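You operate a simulated robot arm through the tools that you are given. There is no shell and no other tool. Be economical: measure what you need, move in short steps, check, and stop when the job is done.

You are at the controls of a simulated robot arm. One attempt, no reset.

JOB
Take the wide black sleeve and leave it on the top of the grey cabinet. Shut the small drawer. Put the small box that says "300 g" from the plywood board on rack 30 on top of the green cone shade and the small box that says "250 g" on the top of the green-legged bench. Do these in any order.

Only the result counts: the job must be done as asked and must still hold three seconds after the hand-in. Knocking over, shifting, dropping, spilling or breaking anything else fails it.

ROBOT AND FRAMES
A 7-joint arm with a two-finger parallel gripper on a trunk, on a base that drives. Base frame: it is fixed to the floor where the robot stands at the start and does not move with it; the origin is under the middle of the robot, x ahead of it, y to its left, z up; the surface under the hand at the start is at about z = 820. Units: mm, degrees, N and s.
With the tool pointing down near the work surface it reaches from about 340 to 740 mm from the robot's upright axis, wherever it stands. Its first joint turns from -143.0 to 143.0 degrees. Places, roughly: green cone shade [750, -3750, 750]; small box [500, -4000, 750]; small drawer [400, -1600, 800]; top of the green-legged bench [600, -1900, 800]; top of the grey cabinet [-600, 1500, 900]; wide black sleeve (4x4x5 cm) [500, 200, 800]. Payload 3 kg.
Tool frame: the origin (TCP) lies between the finger pads and is the grasp point; the fingertips stand 30 mm ahead of it; z points along the fingers, y is the line along which they close. Largest opening 94 mm; finger width 28, thickness 10; the body of the gripper, 50 by 96 mm, starts 55 mm behind the TCP.
Orientation is that of the tool frame in the base frame, as a unit quaternion [w, x, y, z]. With the fingers straight down and closing along the base's y, the tool's x points along the base's -x, its y along +y and its z along -z.

CONTROLS
- The arm moves only by the tool send_rows. Its argument "deltas" is a list of rows, each a list of 7 numbers: the shift along the tool's x, y, z in units of 40 mm (1.0 is 40 mm), then the turn, a rotation vector about the tool's x, y, z in units of 6 degrees (1.0 is 6 degrees), then the gripper command, from -1 (fully open) to 1 (shut), values between in proportion. In form: [[tx, ty, tz, wx, wy, wz, fingers], ...]. A call has 1 to 8 rows; each row shifts and turns the commanded pose from where the row before left it, along the tool's axes as they then stand. A call with a number of a shift or a turn outside -1 to 1 is refused whole. A row lasts 0.2 s, in which the tool goes at most 50 mm and 8.6 degrees; a call with a longer step from one row to the next is refused whole, and so is a gripper value outside its range. Where a pose cannot be reached the arm comes as near as it can. A force on the tool above 40 N (or 10 N above the force at the start of the call, whichever is more), or a blocked arm, ends the call early, and 0.2 s more pass. Each finger travels about 45 mm/s and halts on what it meets, pressing with about 44 N; the grip force reading is that of the motor and also rises with nothing between the fingers. The clock runs only during rows and for 0.2 s after the last one: add rows that do not move to give the fingers time. It gives the time, the measured TCP pose, the force on the tool (base axes), the opening and the grip force at its end, in the units of the frame above (readings bear some noise), with the torque about the TCP (base axes, N m) and any sound that the robot's microphone picked up.
- Cameras (640 x 400 px; columns grow to the right, rows downward): "scene" is now at [47.2, 129, 1720.1]; the picture's right is [-0.16, -0.99, 0.00], its down [-0.81, 0.13, -0.57] and it looks along [0.56, -0.09, -0.82] (base axes); focal length 266 px, centre (320, 200). "wrist" rides on the gripper at [76, 14, -102] in the tool frame; the picture's right is [-0.18, 0.98, 0.00], its down [-0.75, -0.14, -0.64] and it looks along [-0.63, -0.12, 0.77] (tool axes); focal length 243 px, centre (320, 200). There is no depth. A picture from a camera that has moved, and an enlarged one, comes with that camera's place and axes in the base frame and with its lens.
- grab_frame(camera): a new picture of that camera. The clock stands still meanwhile.
- move_column(by): slides the trunk up (or, below 0, down) by that many mm; the arm and the scene camera ride with it, the base frame stays. It gives what a move gives, with no picture.
- drive_base(legs): drives the robot by 1 to 6 legs, each [ahead, left, turn to the left] in mm, mm and degrees, along the robot's own axes; the way and the turn of a leg run together, so that a leg with both is an arc; at most 1500 mm and 180 degrees a leg. The arm and the cameras ride along, it lands a little off, and it stops where it bumps. It gives what a move gives.
- aim_head(pan, tilt): turns the head with the scene camera to pan (to the left, within 143 degrees either way) and tilt (down, from -29 to 69), counted from straight ahead of the robot. It gives what a move gives.
- enlarge(camera, box): a new picture of the part [left, top, right, bottom] of that camera's present view, enlarged. The clock stands still meanwhile.
- job_done(): hands the job in; it is judged then, once.

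Work in short steps. Places have to be worked out from the pictures, the camera data and where the tool is seen: move nearer, look again, correct. Check each grasp and each placing, and mend what went wrong. You have 165 turns and 108 pictures in all, those below and enlarged ones among them. Open the gripper and draw the arm clear of the work before you hand the job in, unless the task says otherwise; then end with one line.

The tools are called after "Request:" by a JSON object that holds its "method" and its "body". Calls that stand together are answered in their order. send_rows: Moves the arm, as the interface text tells. Its arguments: {"type":"object","properties":{"deltas":{"type":"array"}},"required":["deltas"]} The other tools are called the same way: move_column (by) slides the trunk up or down; drive_base (legs) drives the base; aim_head (pan, tilt) turns the head that bears the scene camera; grab_frame (camera) takes a picture; enlarge (camera, box) takes an enlarged picture of a part of a camera's view; job_done () hands the job in.

At the start:

```text
clock: 0.0
tcp_pos: [595.1, -14.0, 1114.6]
ee_rot: [-0.001, 0.0, 1.0, 0.0]
wrist_force: [0.2, -0.4, 0.1]
ft_torque: [0.01, 0.05, -0.02]
gripper_width: 94.0
grasp_force: 0.0
trunk travel left (down, up): [-175.0, 215.0]
robot x, y, heading: [0.6, 0.1, -0.1]
head pan, tilt: [-9.2, 55.4]
```

scene: 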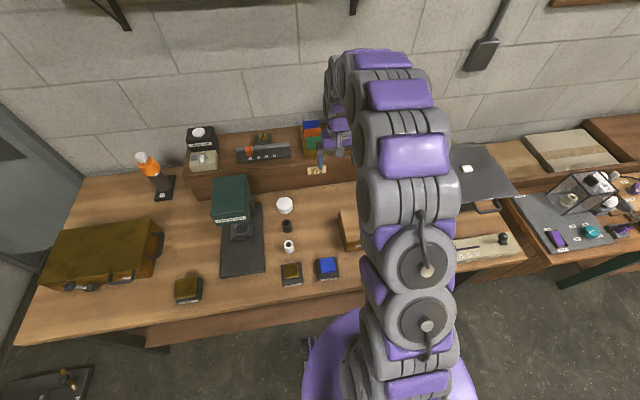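
wrist: 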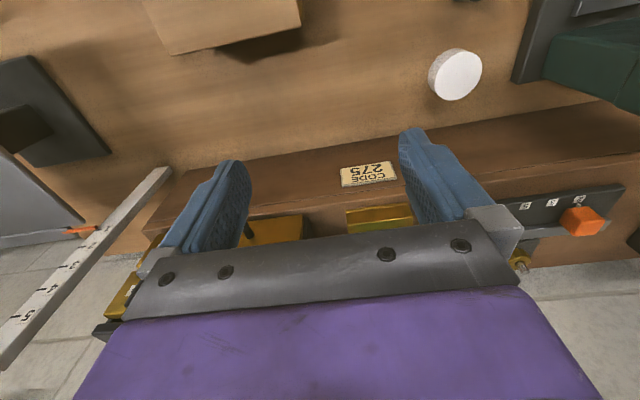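

I'll look closely at the area around the sleeve first.

Request:
{"method": "enlarge", "body": {"camera": "scene", "box": [160, 180, 360, 305]}}

Request:
{"method": "enlarge", "body": {"camera": "scene", "box": [440, 130, 640, 255]}}

```text
3.20 times, centred on (260, 242) of scene
camera zoom: at [47.2, 129.0, 1720.1], right [-0.16, -0.99, 0.0], down [-0.81, 0.13, -0.57], along [0.56, -0.09, -0.82], focal length 853 px, centre (512, 64)
```

zoom: 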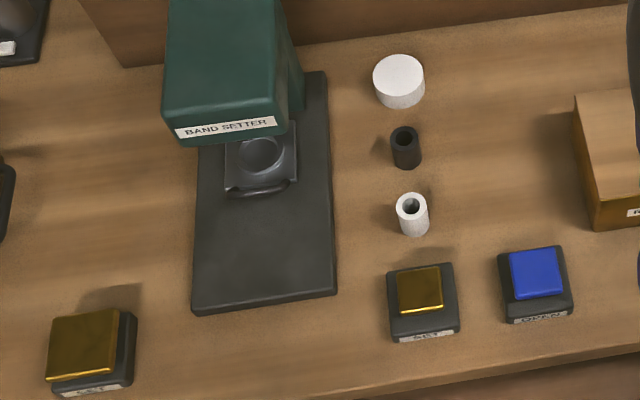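

```text
3.20 times, centred on (540, 192) of scene
camera zoom: at [47.2, 129.0, 1720.1], right [-0.16, -0.99, 0.0], down [-0.81, 0.13, -0.57], along [0.56, -0.09, -0.82], focal length 853 px, centre (-384, 224)
```

zoom: 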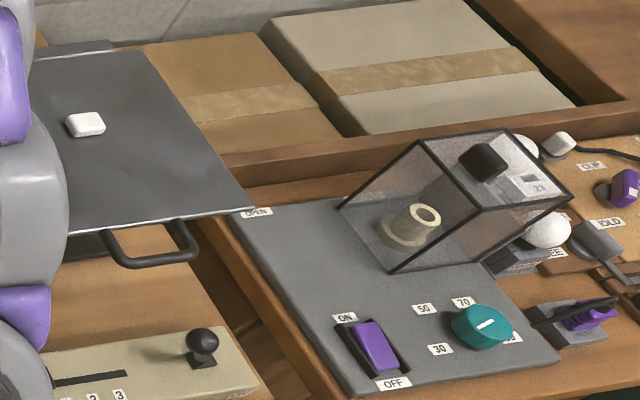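

The black sleeve appears to stand near (538, 178). I'll move above it, staying clear of the green press.

Request:
{"method": "send_rows", "body": {"deltas": [[0.28, 0.85, 0.3, 0, 0, 0, -1], [0.28, 0.85, 0.3, 0, 0, 0, -1], [0.28, 0.85, 0.3, 0, 0, 0, -1], [0.28, 0.85, 0.3, 0, 0, 0, -1], [0.28, 0.85, 0.3, 0, 0, 0, -1], [0, 0, 0, 0, 0, 0, -1]]}}

Request:
{"method": "grab_frame", "body": {"camera": "wrist"}}

Request:
{"method": "grab_frame", "body": {"camera": "scene"}}

```text
clock: 1.4
tcp_pos: [534.3, 157.4, 1060.8]
ee_rot: [0.0, 0.0, 1.0, 0.0]
wrist_force: [-0.5, -0.6, -0.1]
ft_torque: [-0.03, 0.03, 0.04]
gripper_width: 94.4
grasp_force: 0.0
trunk travel left (down, up): [-175.0, 215.0]
robot x, y, heading: [-0.0, 0.5, -0.1]
head pan, tilt: [-9.2, 55.4]
```

```text
103 pictures are left
camera wrist: at [458.5, 171.9, 1161.6], right [0.18, 0.98, 0.0], down [0.75, -0.14, 0.64], along [0.63, -0.12, -0.77], focal length 243 px, centre (320, 200)
```

wrist: 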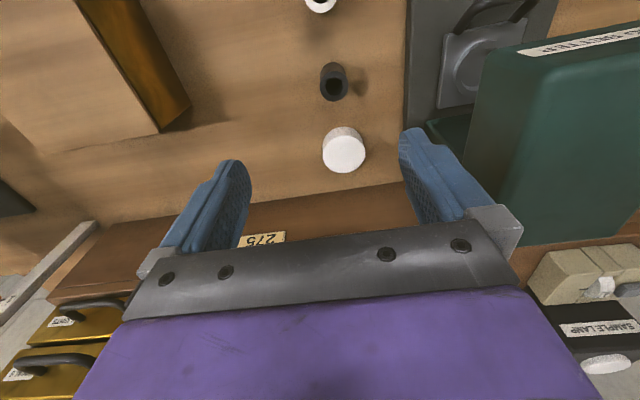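

```text
102 pictures are left
camera scene: at [46.8, 131.9, 1719.9], right [-0.16, -0.99, 0.0], down [-0.81, 0.13, -0.57], along [0.56, -0.09, -0.82], focal length 266 px, centre (320, 200)
```

scene: 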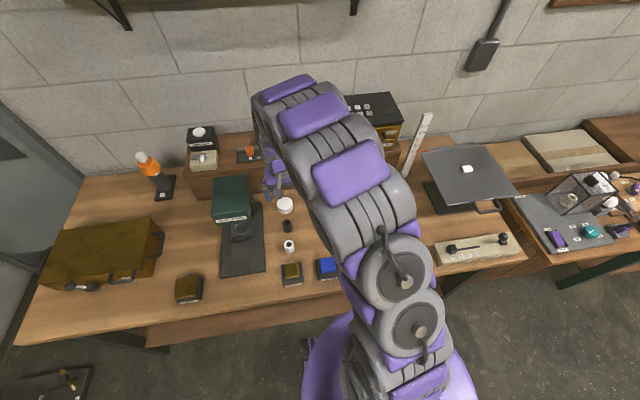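

The sleeve triangulates to about (542, 175), and the press head is clear of that. I'll line up over it and come down part way.

Request:
{"method": "send_rows", "body": {"deltas": [[-0.17, 0.45, 0.5, 0, 0, 0, -1], [0, 0, 1, 0, 0, 0, -1], [0, 0, 1, 0, 0, 0, -1], [0, 0, 1, 0, 0, 0, -1], [0, 0, 0, 0, 0, 0, -1]]}}

Request:
{"method": "grab_frame", "body": {"camera": "wrist"}}

Request:
{"method": "enlarge", "body": {"camera": "scene", "box": [200, 150, 360, 250]}}

```text
clock: 2.6
tcp_pos: [543.4, 175.2, 917.2]
ee_rot: [0.001, 0.0, 1.0, 0.0]
wrist_force: [-0.1, 0.4, 1.2]
ft_torque: [0.0, 0.02, -0.05]
gripper_width: 94.3
grasp_force: 0.0
trunk travel left (down, up): [-175.0, 215.0]
robot x, y, heading: [-1.2, -1.9, 0.0]
head pan, tilt: [-9.2, 55.4]
```

```text
101 pictures are left
camera wrist: at [467.4, 189.4, 1018.5], right [0.18, 0.98, 0.0], down [0.75, -0.14, 0.64], along [0.63, -0.12, -0.77], focal length 243 px, centre (320, 200)
```

wrist: 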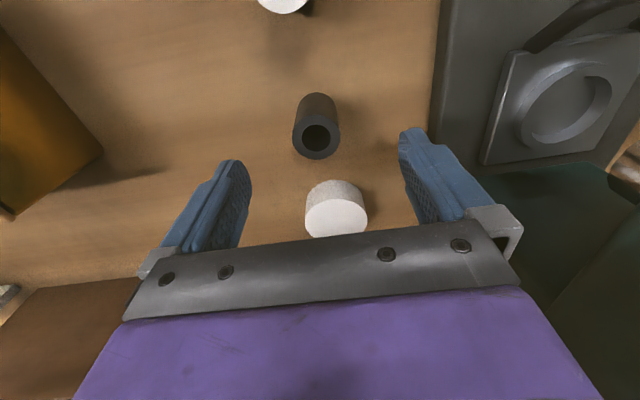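

```text
4.00 times, centred on (280, 200) of scene
camera zoom: at [46.8, 131.2, 1720.0], right [-0.16, -0.99, 0.0], down [-0.81, 0.13, -0.57], along [0.56, -0.09, -0.82], focal length 1066 px, centre (480, 200)
```

zoom: 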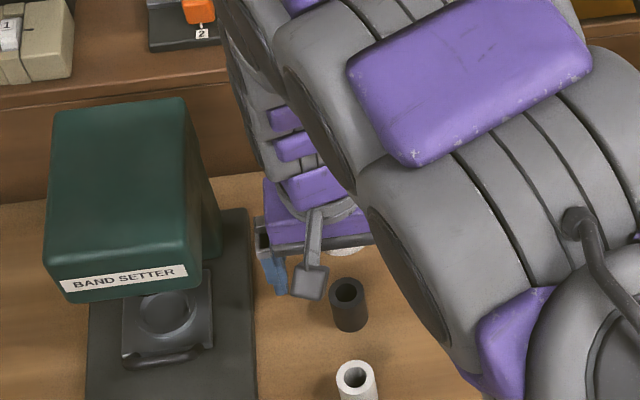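

The sleeve sits centrally between the fingers. I'll go down 40 mm and check its height again.

Request:
{"method": "send_rows", "body": {"deltas": [[0, -0.05, 0.5, 0, 0, 0, -1], [0, 0, 0.5, 0, 0, 0, -1], [0, 0, 0, 0, 0, 0, -1]]}}

Request:
{"method": "grab_frame", "body": {"camera": "wrist"}}

```text
clock: 3.4
tcp_pos: [544.8, 173.0, 877.0]
ee_rot: [0.001, 0.0, 1.0, -0.001]
wrist_force: [-0.6, -0.2, 0.1]
ft_torque: [0.01, 0.0, -0.01]
gripper_width: 94.2
grasp_force: 0.0
trunk travel left (down, up): [-175.0, 215.0]
robot x, y, heading: [-2.2, 1.4, 0.2]
head pan, tilt: [-9.2, 55.4]
```

```text
99 pictures are left
camera wrist: at [467.6, 187.5, 978.3], right [0.18, 0.98, 0.0], down [0.75, -0.14, 0.64], along [0.63, -0.12, -0.77], focal length 243 px, centre (320, 200)
```

wrist: 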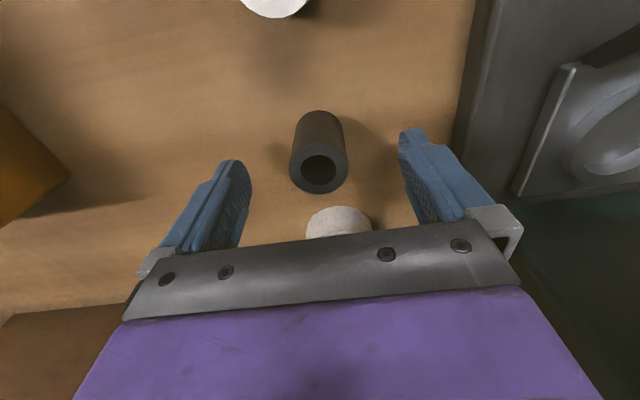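

The top of the sleeve is at z≈859 and x≈542. I'll go down 25 mm and close.

Request:
{"method": "send_rows", "body": {"deltas": [[0.06, 0, 0.32, 0, 0, 0, -1], [0, 0, 0.32, 0, 0, 0, -1], [0, 0, 0, 0, 0, 0, -1], [0, 0, 0, 0, 0, 0, 0.2], [0, 0, 0, 0, 0, 0, 0.4], [0, 0, 0, 0, 0, 0, 0.4], [0, 0, 0, 0, 0, 0, 0.4], [0, 0, 0, 0, 0, 0, 0.4]]}}

Request:
{"method": "grab_frame", "body": {"camera": "wrist"}}

```text
clock: 5.2
tcp_pos: [542.8, 172.9, 850.3]
ee_rot: [0.001, 0.0, 1.0, -0.001]
wrist_force: [-0.9, 4.4, 8.9]
ft_torque: [0.3, 0.14, -0.06]
gripper_width: 31.9
grasp_force: 37.6
trunk travel left (down, up): [-175.0, 215.0]
robot x, y, heading: [-2.7, 1.6, -0.2]
head pan, tilt: [-9.2, 55.4]
```

```text
98 pictures are left
camera wrist: at [466.1, 187.7, 951.5], right [0.18, 0.98, 0.0], down [0.75, -0.14, 0.64], along [0.63, -0.12, -0.77], focal length 243 px, centre (320, 200)
```

wrist: 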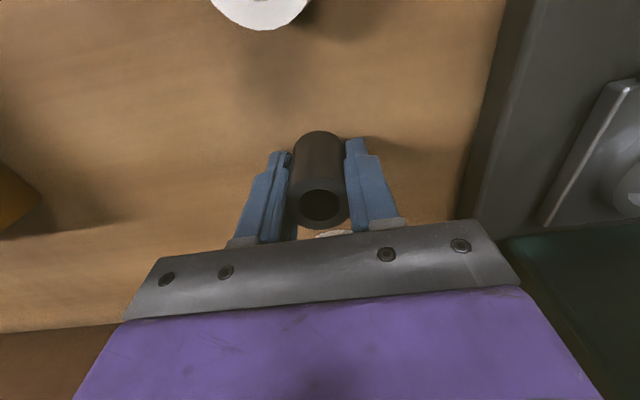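

The sleeve is gripped at a width of 32 mm. I'll lift it straight up and then turn the head towards the cabinet, behind and to the left.

Request:
{"method": "send_rows", "body": {"deltas": [[0, 0, -0.5, 0, 0, 0, 0.6], [0, 0, -1, 0, 0, 0, 0.6], [0, 0, -1, 0, 0, 0, 0.6], [0, 0, -1, 0, 0, 0, 0.6], [0, 0, -1, 0, 0, 0, 0.6], [0, 0, -1, 0, 0, 0, 0.6], [0, 0, 0, 0, 0, 0, 0.6]]}}

Request:
{"method": "aim_head", "body": {"pan": 112, "tilt": 28}}

Request:
{"method": "grab_frame", "body": {"camera": "scene"}}

Request:
{"method": "grab_frame", "body": {"camera": "wrist"}}

```text
clock: 6.8
tcp_pos: [543.8, 171.9, 1067.9]
ee_rot: [0.001, 0.0, 1.0, -0.001]
wrist_force: [-0.9, -0.2, -0.2]
ft_torque: [0.0, -0.01, -0.04]
gripper_width: 31.5
grasp_force: 44.2
trunk travel left (down, up): [-175.0, 215.0]
robot x, y, heading: [1.9, -2.6, -0.0]
head pan, tilt: [-9.2, 55.4]
```

```text
clock: 8.8
tcp_pos: [542.7, 172.3, 1068.9]
ee_rot: [0.0, 0.0, 1.0, -0.001]
wrist_force: [0.8, -0.3, -0.5]
ft_torque: [-0.01, 0.0, 0.0]
gripper_width: 31.5
grasp_force: 44.0
trunk travel left (down, up): [-175.0, 215.0]
robot x, y, heading: [-3.1, 3.8, 0.4]
head pan, tilt: [112.0, 28.0]
```

```text
97 pictures are left
camera scene: at [-57.9, 227.4, 1759.7], right [0.93, 0.37, 0.0], down [0.17, -0.44, -0.88], along [-0.33, 0.82, -0.47], focal length 266 px, centre (320, 200)
```

scene: 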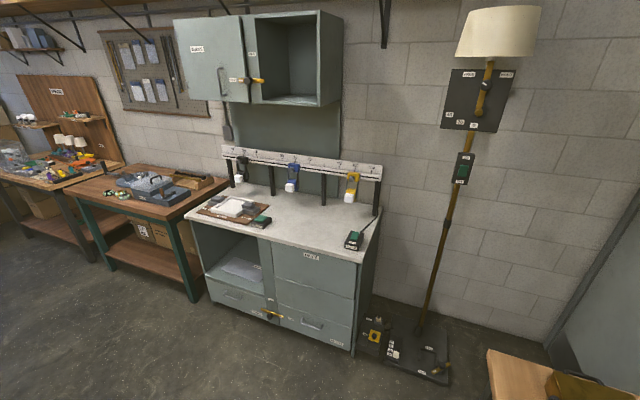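

```text
96 pictures are left
camera wrist: at [468.1, 186.6, 1170.0], right [0.18, 0.98, 0.0], down [0.75, -0.14, 0.64], along [0.63, -0.12, -0.77], focal length 243 px, centre (320, 200)
```

wrist: 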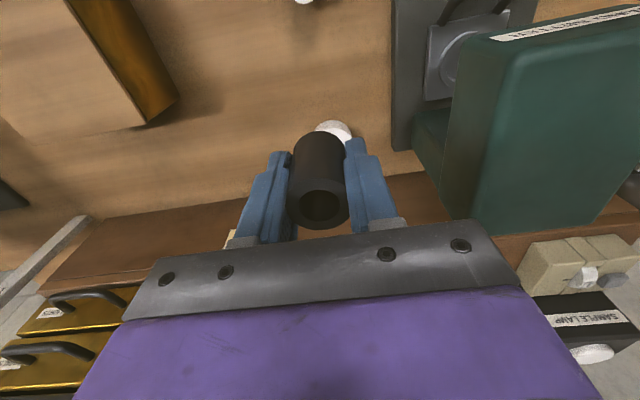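

The sleeve is held. The cabinet's front edge is near y≈1215, with the free top area around (-600, 1350). I'll back off from the table, turn left 90° and look.

Request:
{"method": "drive_base", "body": {"legs": [[-600, 0, 0], [0, 0, 90]]}}

Request:
{"method": "aim_head", "body": {"pan": 0, "tilt": 40}}

Request:
{"method": "grab_frame", "body": {"camera": "scene"}}

```text
clock: 16.0
tcp_pos: [-759.6, 555.3, 1069.2]
ee_rot: [0.0, -0.698, 0.716, 0.0]
wrist_force: [0.3, 0.1, -0.4]
ft_torque: [-0.01, -0.01, 0.02]
gripper_width: 31.3
grasp_force: 44.2
trunk travel left (down, up): [-175.0, 215.0]
robot x, y, heading: [-600.1, 6.4, 88.5]
head pan, tilt: [112.0, 28.0]
```

```text
clock: 17.9
tcp_pos: [-760.2, 554.3, 1069.5]
ee_rot: [-0.001, -0.698, 0.716, 0.001]
wrist_force: [-0.3, 0.4, -0.6]
ft_torque: [-0.02, 0.05, 0.0]
gripper_width: 31.5
grasp_force: 43.6
trunk travel left (down, up): [-175.0, 215.0]
robot x, y, heading: [-600.1, 4.0, 88.3]
head pan, tilt: [0.0, 40.0]
```

```text
95 pictures are left
camera scene: at [-741.8, 70.1, 1741.1], right [1.0, -0.03, 0.0], down [-0.01, -0.64, -0.76], along [0.02, 0.76, -0.64], focal length 266 px, centre (320, 200)
```

scene: 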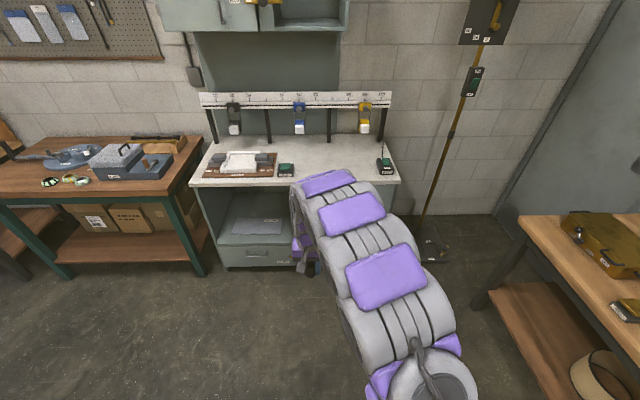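

The clear spot on the top is about (-620, 1370). I'll drive the base so the sleeve hovers above it.

Request:
{"method": "drive_base", "body": {"legs": [[500, -116, 0], [310, 0, 0]]}}

Request:
{"method": "aim_head", "body": {"pan": 10, "tilt": 55}}

Request:
{"method": "grab_frame", "body": {"camera": "scene"}}

Request:
{"method": "grab_frame", "body": {"camera": "wrist"}}

```text
clock: 22.7
tcp_pos: [-633.0, 1367.7, 1068.5]
ee_rot: [0.001, -0.702, 0.712, 0.001]
wrist_force: [0.4, 0.3, -0.1]
ft_torque: [0.05, 0.0, 0.0]
gripper_width: 31.6
grasp_force: 44.0
trunk travel left (down, up): [-175.0, 215.0]
robot x, y, heading: [-465.4, 823.4, 89.3]
head pan, tilt: [0.0, 40.0]
```

```text
clock: 23.4
tcp_pos: [-631.3, 1366.7, 1070.3]
ee_rot: [0.001, -0.703, 0.712, 0.002]
wrist_force: [-0.8, -0.6, -0.1]
ft_torque: [0.0, -0.02, -0.01]
gripper_width: 31.5
grasp_force: 44.3
trunk travel left (down, up): [-175.0, 215.0]
robot x, y, heading: [-468.2, 823.2, 89.4]
head pan, tilt: [10.0, 55.0]
```

```text
94 pictures are left
camera scene: at [-620.8, 869.6, 1720.5], right [0.99, 0.16, 0.0], down [0.13, -0.81, -0.57], along [-0.09, 0.56, -0.82], focal length 266 px, centre (320, 200)
```

scene: 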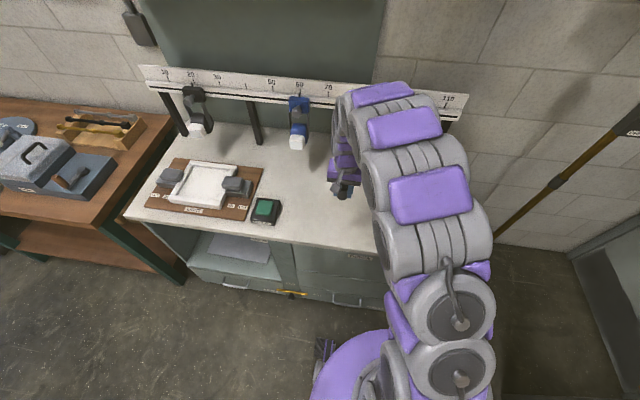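

```text
93 pictures are left
camera wrist: at [-645.8, 1289.5, 1171.6], right [-0.98, 0.2, 0.0], down [0.15, 0.75, 0.64], along [0.13, 0.63, -0.76], focal length 243 px, centre (320, 200)
```

wrist: 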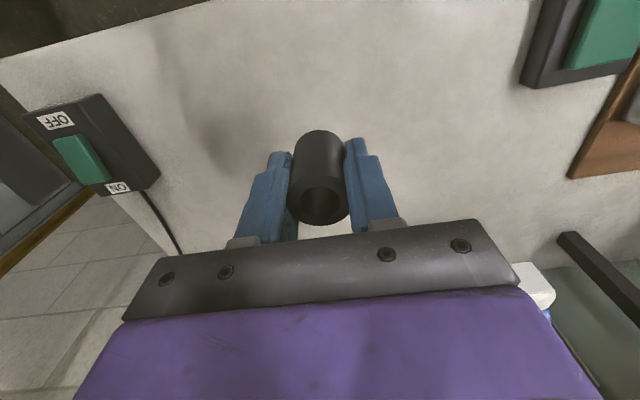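

The spot below is clear. I'll lower the sleeve to about 950, then go slowly until it touches.

Request:
{"method": "send_rows", "body": {"deltas": [[0, 0, 0.8, 0, 0, 0, 0.6], [0, 0, 0.8, 0, 0, 0, 0.6], [0, 0, 0.8, 0, 0, 0, 0.6], [0, 0, 0.3, 0, 0, 0, 0.6], [0, 0, 0, 0, 0, 0, 0.6]]}}

Request:
{"method": "grab_frame", "body": {"camera": "wrist"}}

Request:
{"method": "enlarge", "body": {"camera": "scene", "box": [260, 130, 420, 230]}}

```text
clock: 24.6
tcp_pos: [-630.9, 1365.9, 963.4]
ee_rot: [0.001, -0.702, 0.712, 0.001]
wrist_force: [-0.6, 0.0, -1.1]
ft_torque: [0.0, -0.02, 0.02]
gripper_width: 31.7
grasp_force: 44.2
trunk travel left (down, up): [-175.0, 215.0]
robot x, y, heading: [-467.5, 820.2, 89.2]
head pan, tilt: [10.0, 55.0]
```

```text
92 pictures are left
camera wrist: at [-646.0, 1290.6, 1064.4], right [-0.98, 0.2, 0.0], down [0.15, 0.75, 0.65], along [0.13, 0.63, -0.76], focal length 243 px, centre (320, 200)
```

wrist: 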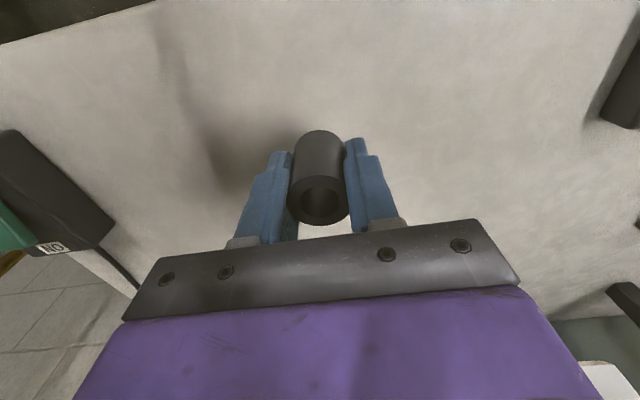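

```text
4.00 times, centred on (340, 180) of scene
camera zoom: at [-621.5, 869.8, 1720.4], right [0.99, 0.16, 0.0], down [0.13, -0.81, -0.57], along [-0.09, 0.56, -0.82], focal length 1066 px, centre (240, 280)
```

zoom: 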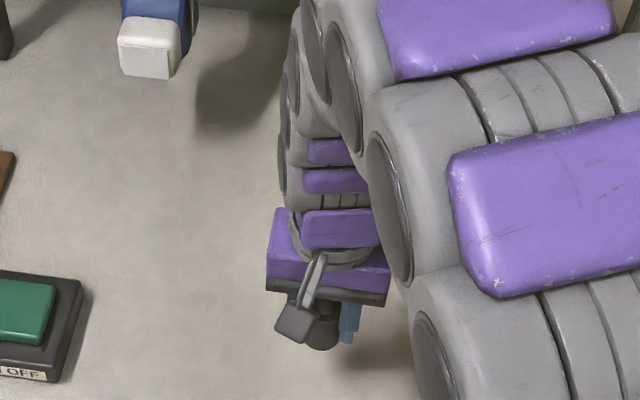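

It is still above the surface. I'll keep going down in small rows and watch the force.

Request:
{"method": "send_rows", "body": {"deltas": [[0, 0, 0.2, 0, 0, 0, 0.6], [0, 0, 0.2, 0, 0, 0, 0.6], [0, 0, 0.2, 0, 0, 0, 0.6], [0, 0, 0.2, 0, 0, 0, 0.6], [0, 0, 0.2, 0, 0, 0, 0.6], [0, 0, 0, 0, 0, 0, 0.6]]}}

Request:
{"method": "grab_frame", "body": {"camera": "wrist"}}

```text
clock: 26.0
tcp_pos: [-631.2, 1366.1, 922.7]
ee_rot: [0.001, -0.703, 0.711, 0.002]
wrist_force: [0.3, -0.1, -0.9]
ft_torque: [-0.01, -0.01, 0.0]
gripper_width: 31.8
grasp_force: 44.3
trunk travel left (down, up): [-175.0, 215.0]
robot x, y, heading: [-464.0, 817.1, 89.4]
head pan, tilt: [10.0, 55.0]
```

```text
90 pictures are left
camera wrist: at [-646.0, 1290.3, 1022.9], right [-0.98, 0.2, 0.0], down [0.15, 0.75, 0.64], along [0.13, 0.63, -0.76], focal length 243 px, centre (320, 200)
```

wrist: 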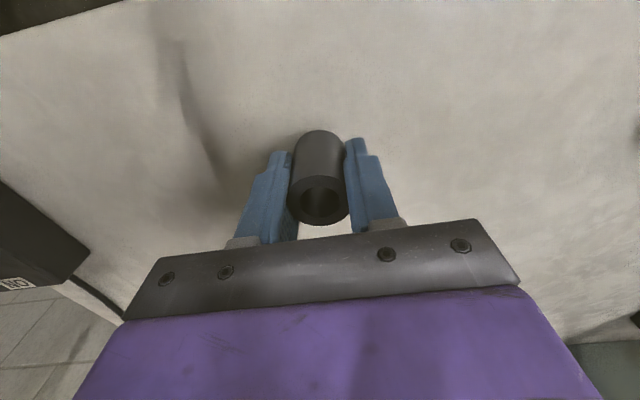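

There is no contact yet, so I continue slowly.

Request:
{"method": "send_rows", "body": {"deltas": [[0, 0, 0.12, 0, 0, 0, 0.6], [0, 0, 0.12, 0, 0, 0, 0.6], [0, 0, 0.12, 0, 0, 0, 0.6], [0, 0, 0.12, 0, 0, 0, 0.6], [0, 0, 0.12, 0, 0, 0, 0.6], [0, 0, 0.12, 0, 0, 0, 0.6], [0, 0, 0, 0, 0, 0, 0.6]]}}

```text
clock: 27.6
tcp_pos: [-631.3, 1365.7, 893.8]
ee_rot: [0.001, -0.702, 0.712, 0.003]
wrist_force: [-0.3, -0.3, 9.9]
ft_torque: [-0.05, -0.01, 0.01]
gripper_width: 31.6
grasp_force: 43.5
trunk travel left (down, up): [-175.0, 215.0]
robot x, y, heading: [-468.7, 822.8, 89.4]
head pan, tilt: [10.0, 55.0]
```

It has touched down with about 10 N. I'll release gently and retreat upward.

Request:
{"method": "send_rows", "body": {"deltas": [[0, 0, 0, 0, 0, 0, 0.1], [0, 0, 0, 0, 0, 0, -0.3], [0, 0, 0, 0, 0, 0, -0.5], [0, 0, -0.5, 0, 0, 0, -0.5], [0, 0, -1, 0, 0, 0, -0.5], [0, 0, -1, 0, 0, 0, -0.5], [0, 0, -1, 0, 0, 0, -0.5], [0, 0, -1, 0, 0, 0, -0.5]]}}

Request:
{"method": "grab_frame", "body": {"camera": "wrist"}}

```text
clock: 29.4
tcp_pos: [-630.8, 1362.7, 1075.2]
ee_rot: [0.002, -0.702, 0.712, 0.002]
wrist_force: [0.0, 0.6, 0.2]
ft_torque: [0.05, -0.01, 0.03]
gripper_width: 70.7
grasp_force: 0.2
trunk travel left (down, up): [-175.0, 215.0]
robot x, y, heading: [-471.7, 822.1, 89.2]
head pan, tilt: [10.0, 55.0]
```

```text
89 pictures are left
camera wrist: at [-645.2, 1286.2, 1176.7], right [-0.98, 0.2, 0.0], down [0.15, 0.75, 0.65], along [0.13, 0.63, -0.76], focal length 243 px, centre (320, 200)
```

wrist: 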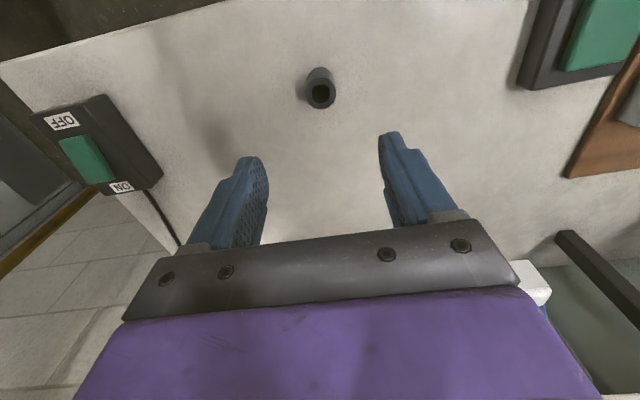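

The sleeve stands on the cabinet top. Now I back away, turn to face the −y side and survey it.

Request:
{"method": "drive_base", "body": {"legs": [[-800, 0, 0], [0, 0, -135]]}}

Request:
{"method": "aim_head", "body": {"pan": 0, "tilt": 22}}

Request:
{"method": "grab_frame", "body": {"camera": "scene"}}

Request:
{"method": "aim_head", "body": {"pan": -50, "tilt": 22}}

Request:
{"method": "grab_frame", "body": {"camera": "scene"}}

```text
clock: 39.2
tcp_pos: [-3.1, -245.9, 1074.6]
ee_rot: [0.002, 0.403, 0.915, -0.001]
wrist_force: [1.1, 0.4, 0.7]
ft_torque: [0.02, 0.01, -0.03]
gripper_width: 70.4
grasp_force: 0.0
trunk travel left (down, up): [-175.0, 215.0]
robot x, y, heading: [-492.1, 40.3, -47.6]
head pan, tilt: [10.0, 55.0]
```

```text
clock: 40.2
tcp_pos: [-2.5, -245.0, 1075.2]
ee_rot: [0.003, 0.403, 0.915, 0.0]
wrist_force: [0.2, 0.0, -0.2]
ft_torque: [-0.04, -0.02, 0.01]
gripper_width: 70.4
grasp_force: 0.0
trunk travel left (down, up): [-175.0, 215.0]
robot x, y, heading: [-489.4, 39.9, -47.8]
head pan, tilt: [0.0, 22.0]
```

```text
88 pictures are left
camera scene: at [-337.7, 84.9, 1769.2], right [-0.74, -0.67, 0.0], down [-0.26, 0.28, -0.93], along [0.62, -0.68, -0.38], focal length 266 px, centre (320, 200)
```

scene: 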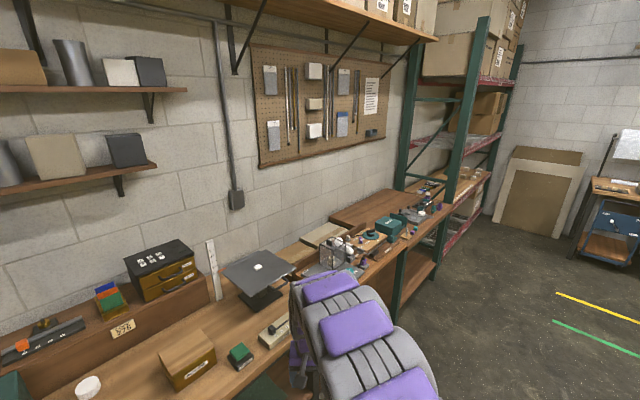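

```text
clock: 41.4
tcp_pos: [-3.5, -245.8, 1074.7]
ee_rot: [0.003, 0.404, 0.915, 0.0]
wrist_force: [-0.6, -0.1, -0.3]
ft_torque: [0.0, 0.04, 0.02]
gripper_width: 70.4
grasp_force: 0.0
trunk travel left (down, up): [-175.0, 215.0]
robot x, y, heading: [-492.5, 40.2, -47.5]
head pan, tilt: [-50.0, 22.0]
```

```text
87 pictures are left
camera scene: at [-412.5, 61.4, 1769.4], right [-0.99, 0.13, 0.0], down [0.05, 0.37, -0.93], along [-0.12, -0.92, -0.37], focal length 266 px, centre (320, 200)
```

scene: 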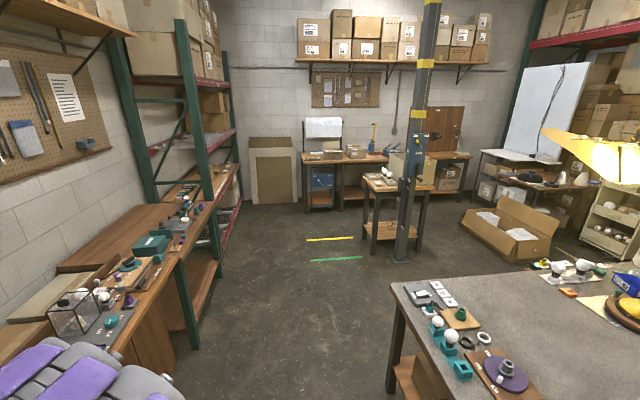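

The aisle is clear. I'll drive to about (-450, -1650) facing the bench (+x).

Request:
{"method": "drive_base", "body": {"legs": [[0, 0, -42], [1000, 0, 0], [680, 0, 0], [0, 0, 90]]}}

Request:
{"method": "aim_head", "body": {"pan": 0, "tilt": 40}}

Request:
{"method": "grab_frame", "body": {"camera": "scene"}}

```text
clock: 55.7
tcp_pos: [78.0, -1437.4, 1075.2]
ee_rot: [0.002, -0.019, 1.0, 0.001]
wrist_force: [0.4, -0.1, 0.2]
ft_torque: [-0.02, 0.01, -0.02]
gripper_width: 70.4
grasp_force: 0.1
trunk travel left (down, up): [-175.0, 215.0]
robot x, y, heading: [-448.9, -1628.6, 2.2]
head pan, tilt: [-50.0, 22.0]
```

```text
clock: 56.9
tcp_pos: [75.4, -1439.8, 1075.7]
ee_rot: [0.003, -0.02, 1.0, 0.001]
wrist_force: [-0.6, -0.4, 0.0]
ft_torque: [0.01, 0.05, -0.01]
gripper_width: 70.5
grasp_force: 0.1
trunk travel left (down, up): [-175.0, 215.0]
robot x, y, heading: [-448.3, -1623.9, 2.3]
head pan, tilt: [0.0, 40.0]
```

```text
86 pictures are left
camera scene: at [-397.2, -1482.3, 1741.1], right [0.04, -1.0, 0.0], down [-0.64, -0.02, -0.76], along [0.76, 0.03, -0.64], focal length 266 px, centre (320, 200)
```

scene: 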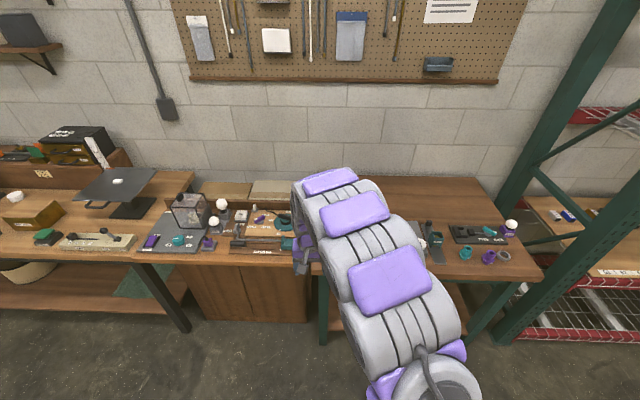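

The arm hides the middle of the bench, so I'll slide the base right and look back to the left.

Request:
{"method": "drive_base", "body": {"legs": [[0, -500, -2]]}}

Request:
{"method": "aim_head", "body": {"pan": 25, "tilt": 42}}

Request:
{"method": "enlarge", "body": {"camera": "scene", "box": [0, 60, 320, 260]}}

Request:
{"method": "enlarge", "body": {"camera": "scene", "box": [320, 60, 640, 260]}}

```text
clock: 59.8
tcp_pos: [92.9, -1943.3, 1074.7]
ee_rot: [0.003, -0.007, 1.0, -0.002]
wrist_force: [0.0, -0.1, -0.2]
ft_torque: [0.0, -0.01, 0.0]
gripper_width: 70.5
grasp_force: 0.1
trunk travel left (down, up): [-175.0, 215.0]
robot x, y, heading: [-438.6, -2126.5, 0.2]
head pan, tilt: [0.0, 40.0]
```

```text
clock: 60.7
tcp_pos: [90.4, -1951.9, 1077.3]
ee_rot: [0.004, -0.007, 1.0, 0.002]
wrist_force: [0.1, 0.4, 0.3]
ft_torque: [0.03, 0.0, 0.01]
gripper_width: 70.7
grasp_force: 0.1
trunk travel left (down, up): [-175.0, 215.0]
robot x, y, heading: [-442.9, -2129.4, 0.7]
head pan, tilt: [25.0, 42.0]
```

```text
2.00 times, centred on (160, 160) of scene
camera zoom: at [-391.0, -1939.6, 1737.4], right [0.43, -0.9, 0.0], down [-0.61, -0.29, -0.74], along [0.67, 0.32, -0.67], focal length 533 px, centre (640, 280)
```

zoom: 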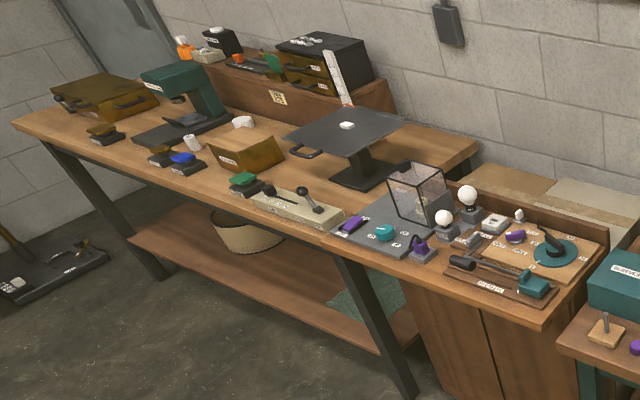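

```text
2.00 times, centred on (480, 160) of scene
camera zoom: at [-391.0, -1939.6, 1737.4], right [0.43, -0.9, 0.0], down [-0.61, -0.29, -0.74], along [0.67, 0.32, -0.67], focal length 533 px, centre (0, 280)
```

zoom: 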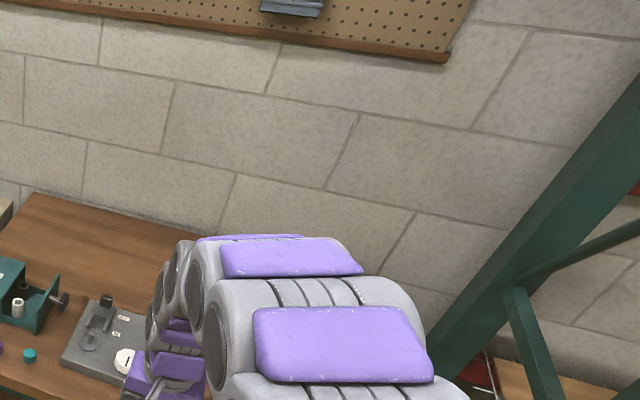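

The teal box on the green-legged bench looks like it has an open drawer. I'll zoom in on it.

Request:
{"method": "enlarge", "body": {"camera": "scene", "box": [270, 160, 430, 260]}}

```text
4.00 times, centred on (350, 210) of scene
camera zoom: at [-391.0, -1939.6, 1737.4], right [0.43, -0.9, 0.0], down [-0.61, -0.29, -0.74], along [0.67, 0.32, -0.67], focal length 1066 px, centre (200, 160)
```

zoom: 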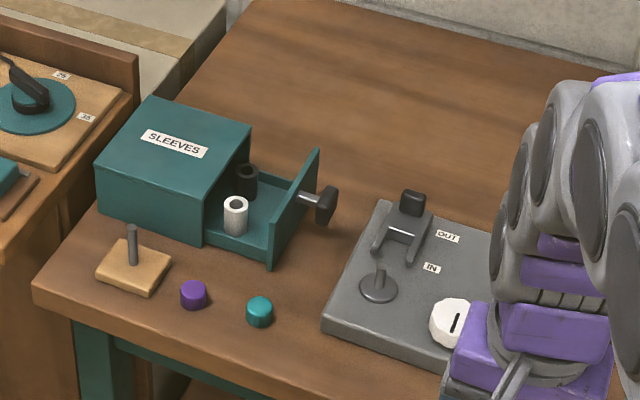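

The "SLEEVES" box drawer is open towards −y, with its knob near (488, -1690). I'll drive so the tool comes above the gap beyond the knob, at safe height.

Request:
{"method": "drive_base", "body": {"legs": [[0, 225, 0], [385, 0, 0]]}}

Request:
{"method": "aim_head", "body": {"pan": 5, "tilt": 58}}

Request:
{"method": "grab_frame", "body": {"camera": "scene"}}

Request:
{"method": "grab_frame", "body": {"camera": "wrist"}}

```text
clock: 64.4
tcp_pos: [470.8, -1719.1, 1076.3]
ee_rot: [0.004, -0.009, 1.0, 0.001]
wrist_force: [0.6, 0.7, -0.4]
ft_torque: [0.01, -0.01, 0.01]
gripper_width: 70.4
grasp_force: 0.1
trunk travel left (down, up): [-175.0, 215.0]
robot x, y, heading: [-60.5, -1895.5, 1.0]
head pan, tilt: [25.0, 42.0]
```

```text
clock: 65.3
tcp_pos: [467.7, -1717.6, 1076.5]
ee_rot: [0.004, -0.01, 1.0, 0.001]
wrist_force: [0.4, 0.5, -1.0]
ft_torque: [-0.03, -0.01, -0.02]
gripper_width: 70.7
grasp_force: 0.1
trunk travel left (down, up): [-175.0, 215.0]
robot x, y, heading: [-60.1, -1891.6, 0.9]
head pan, tilt: [5.0, 58.0]
```

```text
82 pictures are left
camera scene: at [-19.4, -1745.8, 1716.9], right [0.1, -0.99, 0.0], down [-0.84, -0.09, -0.53], along [0.53, 0.05, -0.85], focal length 266 px, centre (320, 200)
```

scene: 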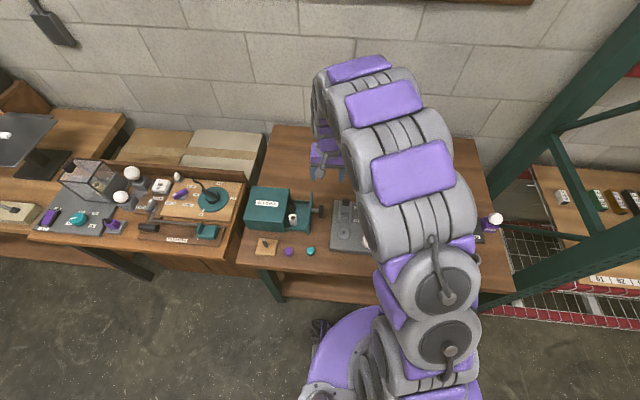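

```text
81 pictures are left
camera wrist: at [390.9, -1704.9, 1178.3], right [0.16, 0.99, 0.01], down [0.75, -0.13, 0.65], along [0.64, -0.1, -0.76], focal length 243 px, centre (320, 200)
```

wrist: 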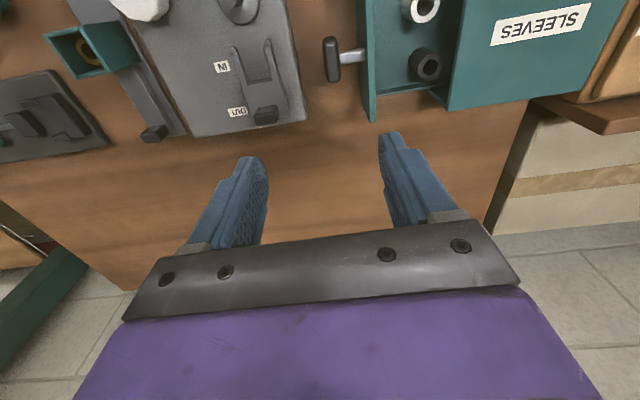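

I'll zoom the scene camera in on the drawer to fix the knob's position and height.

Request:
{"method": "enlarge", "body": {"camera": "scene", "box": [230, 170, 390, 270]}}

Request:
{"method": "enlarge", "body": {"camera": "wrist", "box": [240, 0, 480, 150]}}

```text
4.00 times, centred on (310, 220) of scene
camera zoom: at [-19.4, -1745.8, 1716.9], right [0.1, -0.99, 0.0], down [-0.84, -0.09, -0.53], along [0.53, 0.05, -0.85], focal length 1066 px, centre (360, 120)
```

zoom: 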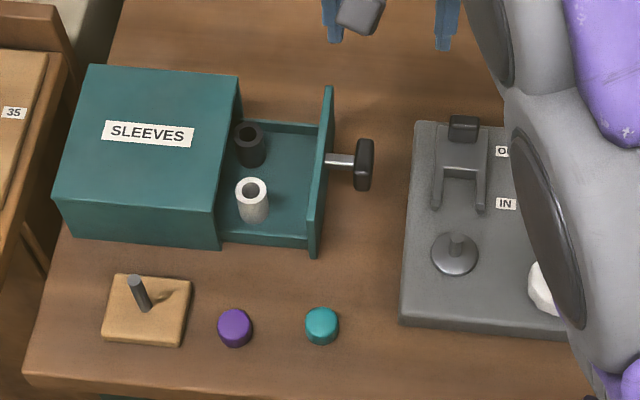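

```text
2.67 times, centred on (360, 75) of wrist
camera zoom: at [390.9, -1704.9, 1178.3], right [0.16, 0.99, 0.01], down [0.75, -0.13, 0.65], along [0.64, -0.1, -0.76], focal length 647 px, centre (213, 533)
```

zoom: 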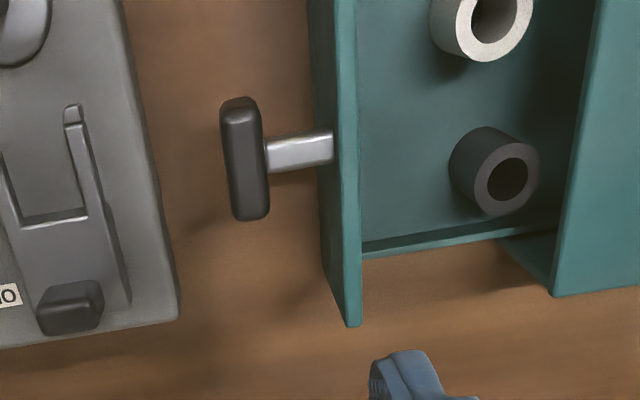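

The knob is a small bar near (445, -1702), at roughly z≈885–905. I'll close the fingers and lower them just beyond its outer end, then check.

Request:
{"method": "send_rows", "body": {"deltas": [[0.5, -0.27, 0, 0, 0, 0, 1], [0, 0, 0.7, 0, 0, 0, 1], [0, 0, 0.7, 0, 0, 0, 1], [0, 0, 0.7, 0, 0, 0, 1], [0, 0, 0.4, 0, 0, 0, 1], [0, 0, 0, 0, 0, 0, 1]]}}

Request:
{"method": "grab_frame", "body": {"camera": "wrist"}}

Request:
{"method": "enlarge", "body": {"camera": "scene", "box": [230, 170, 390, 270]}}

```text
clock: 66.7
tcp_pos: [449.1, -1731.1, 976.8]
ee_rot: [0.004, -0.01, 1.0, 0.003]
wrist_force: [-0.3, -0.8, 0.0]
ft_torque: [0.03, -0.04, 0.02]
gripper_width: 0.2
grasp_force: 32.9
trunk travel left (down, up): [-175.0, 215.0]
robot x, y, heading: [-63.5, -1892.7, 0.8]
head pan, tilt: [5.0, 58.0]
```

```text
78 pictures are left
camera wrist: at [372.4, -1718.0, 1077.7], right [0.17, 0.99, 0.01], down [0.75, -0.13, 0.65], along [0.64, -0.1, -0.76], focal length 243 px, centre (320, 200)
```

wrist: 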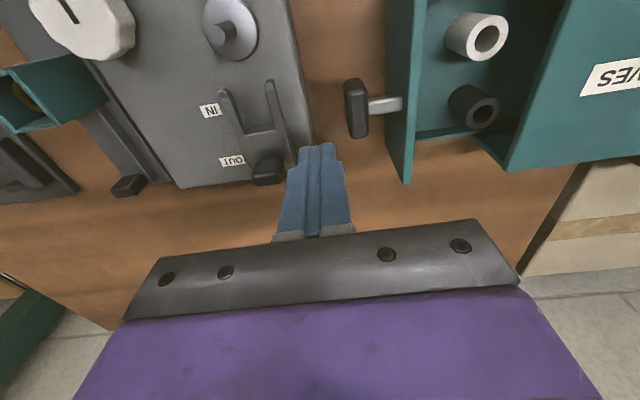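

```text
4.00 times, centred on (310, 220) of scene
camera zoom: at [-19.5, -1746.7, 1716.9], right [0.1, -0.99, 0.0], down [-0.84, -0.09, -0.53], along [0.53, 0.05, -0.85], focal length 1066 px, centre (360, 120)
```

zoom: 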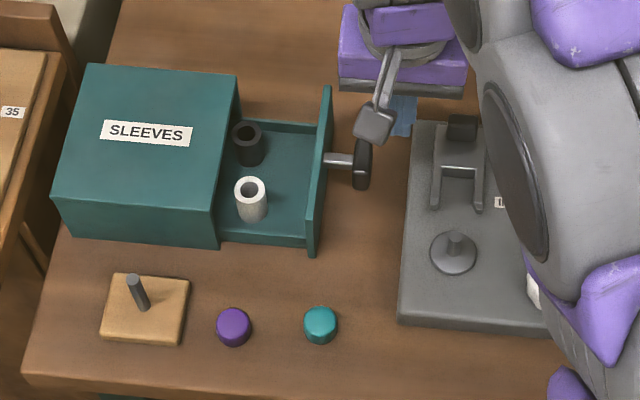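

The knob is now fixed at about (444, -1700, 892), and the closed fingers clear its outer end by about 10 mm. I'll lower to z≈905.

Request:
{"method": "send_rows", "body": {"deltas": [[0.1, 0.02, 0.5, 0, 0, 0, 1], [0, 0.02, 0.5, 0, 0, 0, 1], [0, 0.02, 0.5, 0, 0, 0, 1], [0, 0, 0.28, 0, 0, 0, 1], [0, 0, 0, 0, 0, 0, 1]]}}

Request:
{"method": "grab_frame", "body": {"camera": "wrist"}}

```text
clock: 67.9
tcp_pos: [444.2, -1725.8, 906.3]
ee_rot: [0.004, -0.01, 1.0, 0.002]
wrist_force: [-0.1, 0.2, 0.2]
ft_torque: [0.01, 0.04, -0.02]
gripper_width: 0.0
grasp_force: 32.7
trunk travel left (down, up): [-175.0, 215.0]
robot x, y, heading: [-59.6, -1888.9, 1.0]
head pan, tilt: [5.0, 58.0]
```

```text
76 pictures are left
camera wrist: at [367.5, -1712.8, 1006.2], right [0.16, 0.99, 0.0], down [0.75, -0.13, 0.65], along [0.64, -0.1, -0.76], focal length 243 px, centre (320, 200)
```

wrist: 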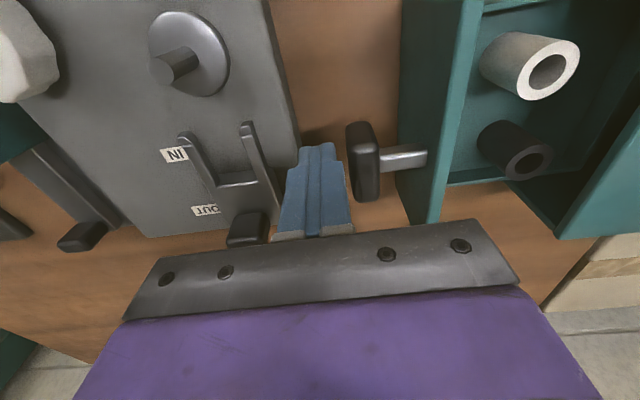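

The fingers are level with the knob, just outside it. I'll push slowly towards +y.

Request:
{"method": "send_rows", "body": {"deltas": [[0, 0.15, 0, 0, 0, 0, 1], [0, 0.2, 0, 0, 0, 0, 1], [0, 0.2, 0, 0, 0, 0, 1], [0, 0.2, 0, 0, 0, 0, 1], [0, 0.2, 0, 0, 0, 0, 1], [0, 0.2, 0, 0, 0, 0, 1], [0, 0.2, 0, 0, 0, 0, 1], [0, 0, 0, 0, 0, 0, 1]]}}

Request:
{"method": "grab_frame", "body": {"camera": "wrist"}}

```text
clock: 69.7
tcp_pos: [444.3, -1672.0, 905.0]
ee_rot: [0.004, -0.009, 1.0, 0.002]
wrist_force: [0.3, -0.6, 0.1]
ft_torque: [0.03, -0.02, -0.01]
gripper_width: 0.0
grasp_force: 33.2
trunk travel left (down, up): [-175.0, 215.0]
robot x, y, heading: [-59.5, -1893.5, 0.9]
head pan, tilt: [5.0, 58.0]
```

```text
75 pictures are left
camera wrist: at [367.3, -1659.7, 1006.0], right [0.17, 0.99, 0.0], down [0.75, -0.13, 0.65], along [0.64, -0.1, -0.76], focal length 243 px, centre (320, 200)
```

wrist: 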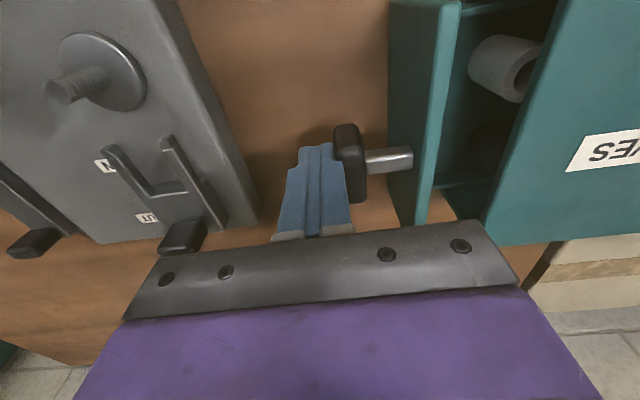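

It is sliding in cleanly. I continue the push until it meets a stop.

Request:
{"method": "send_rows", "body": {"deltas": [[0, 0.2, 0, 0, 0, 0, 1], [0, 0.2, 0, 0, 0, 0, 1], [0, 0.2, 0, 0, 0, 0, 1], [0, 0.2, 0, 0, 0, 0, 1], [0, 0.2, 0, 0, 0, 0, 1], [0, 0.1, 0, 0, 0, 0, 1], [0, 0.1, 0, 0, 0, 0, 1], [0, 0, 0, 0, 0, 0, 1]]}}

Request:
{"method": "grab_frame", "body": {"camera": "wrist"}}

```text
clock: 71.2
tcp_pos: [443.7, -1636.7, 906.4]
ee_rot: [0.002, -0.006, 1.0, -0.001]
wrist_force: [17.4, -35.5, -2.4]
ft_torque: [-0.64, -0.28, -0.45]
gripper_width: 0.0
grasp_force: 32.9
trunk travel left (down, up): [-175.0, 215.0]
robot x, y, heading: [-58.8, -1894.1, 0.6]
head pan, tilt: [5.0, 58.0]
stopped in row 7: the force on the tool passed its limit at 48 N (the readings are from after the stop); the commanded pose is now the measured one
```

```text
74 pictures are left
camera wrist: at [367.3, -1624.0, 1007.0], right [0.17, 0.99, 0.0], down [0.75, -0.13, 0.64], along [0.64, -0.11, -0.76], focal length 243 px, centre (320, 200)
```

wrist: 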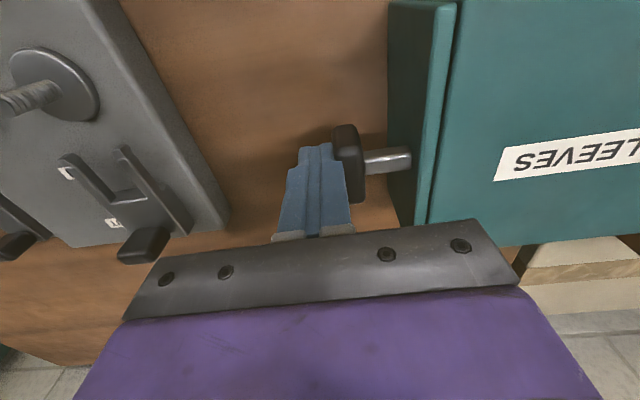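

The drawer panel meets the box. I'll back off from the knob, rise and check.

Request:
{"method": "send_rows", "body": {"deltas": [[0, -0.3, 0, 0, 0, 0, 1], [0, -0.3, 0, 0, 0, 0, 1], [0, 0, -0.6, 0, 0, 0, 1], [0, 0, -1, 0, 0, 0, 1], [0, 0, -1, 0, 0, 0, 1], [0, 0, -1, 0, 0, 0, 1], [0, 0, -1, 0, 0, 0, 1], [0, 0, 0, 0, 0, 0, 1]]}}

Request:
{"method": "enlarge", "body": {"camera": "scene", "box": [230, 170, 390, 270]}}

Request:
{"method": "grab_frame", "body": {"camera": "wrist"}}

```text
clock: 73.0
tcp_pos: [439.9, -1654.3, 1089.9]
ee_rot: [0.003, -0.007, 1.0, -0.001]
wrist_force: [0.2, -0.2, -0.4]
ft_torque: [0.04, -0.02, -0.01]
gripper_width: 0.0
grasp_force: 33.4
trunk travel left (down, up): [-175.0, 215.0]
robot x, y, heading: [-62.6, -1893.2, 1.0]
head pan, tilt: [5.0, 58.0]
```

```text
4.00 times, centred on (310, 220) of scene
camera zoom: at [-19.1, -1748.2, 1716.9], right [0.1, -0.99, 0.0], down [-0.84, -0.09, -0.53], along [0.53, 0.05, -0.85], focal length 1066 px, centre (360, 120)
```

zoom: 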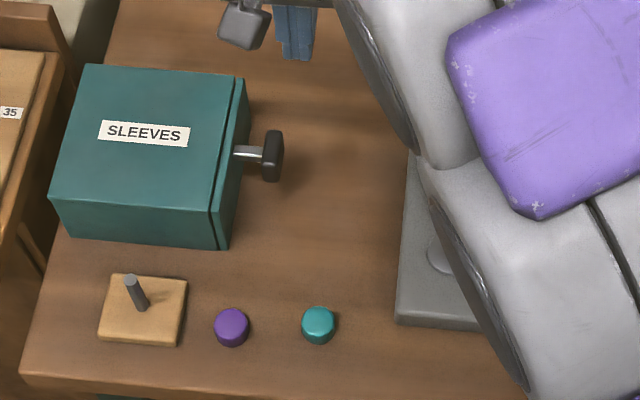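

```text
72 pictures are left
camera wrist: at [363.6, -1640.9, 1190.7], right [0.17, 0.99, 0.0], down [0.75, -0.13, 0.65], along [0.64, -0.11, -0.76], focal length 243 px, centre (320, 200)
```

wrist: 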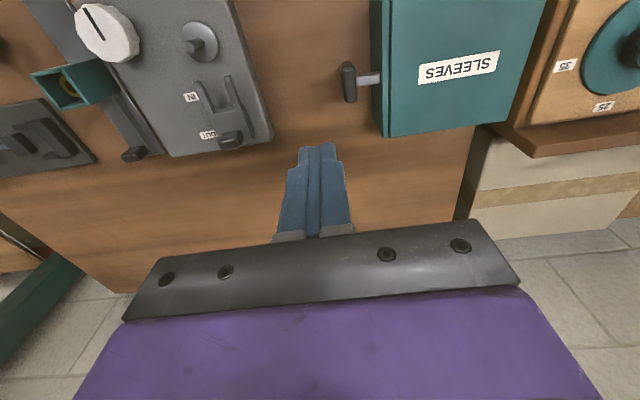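

The box hasn't moved and the drawer is in. I'll zoom in on the seam to check for a leftover gap.

Request:
{"method": "enlarge", "body": {"camera": "scene", "box": [270, 184, 310, 209]}}

Request:
{"method": "enlarge", "body": {"camera": "wrist", "box": [330, 50, 450, 125]}}

```text
16.00 times, centred on (290, 196) of scene
camera zoom: at [-19.1, -1748.2, 1716.9], right [0.1, -0.99, 0.0], down [-0.84, -0.09, -0.53], along [0.53, 0.05, -0.85], focal length 4263 px, centre (800, 256)
```

zoom: 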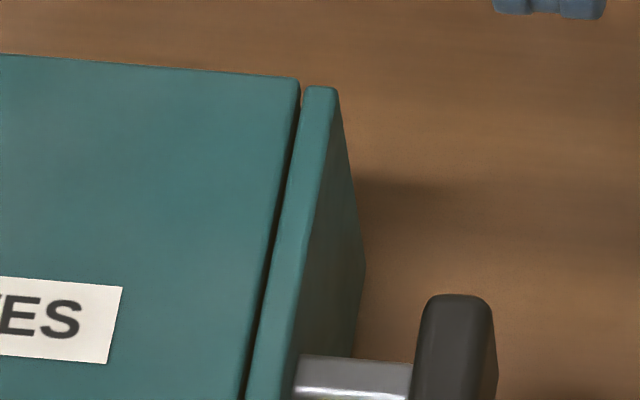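

```text
5.33 times, centred on (390, 88) of wrist
camera zoom: at [363.6, -1640.9, 1190.7], right [0.17, 0.99, 0.0], down [0.75, -0.13, 0.65], along [0.64, -0.11, -0.76], focal length 1294 px, centre (-53, 800)
```

zoom: 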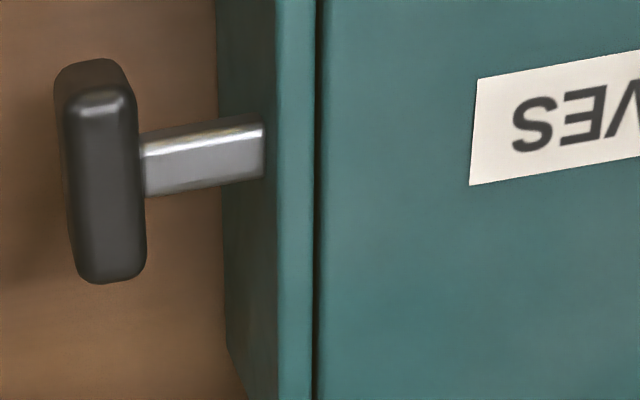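

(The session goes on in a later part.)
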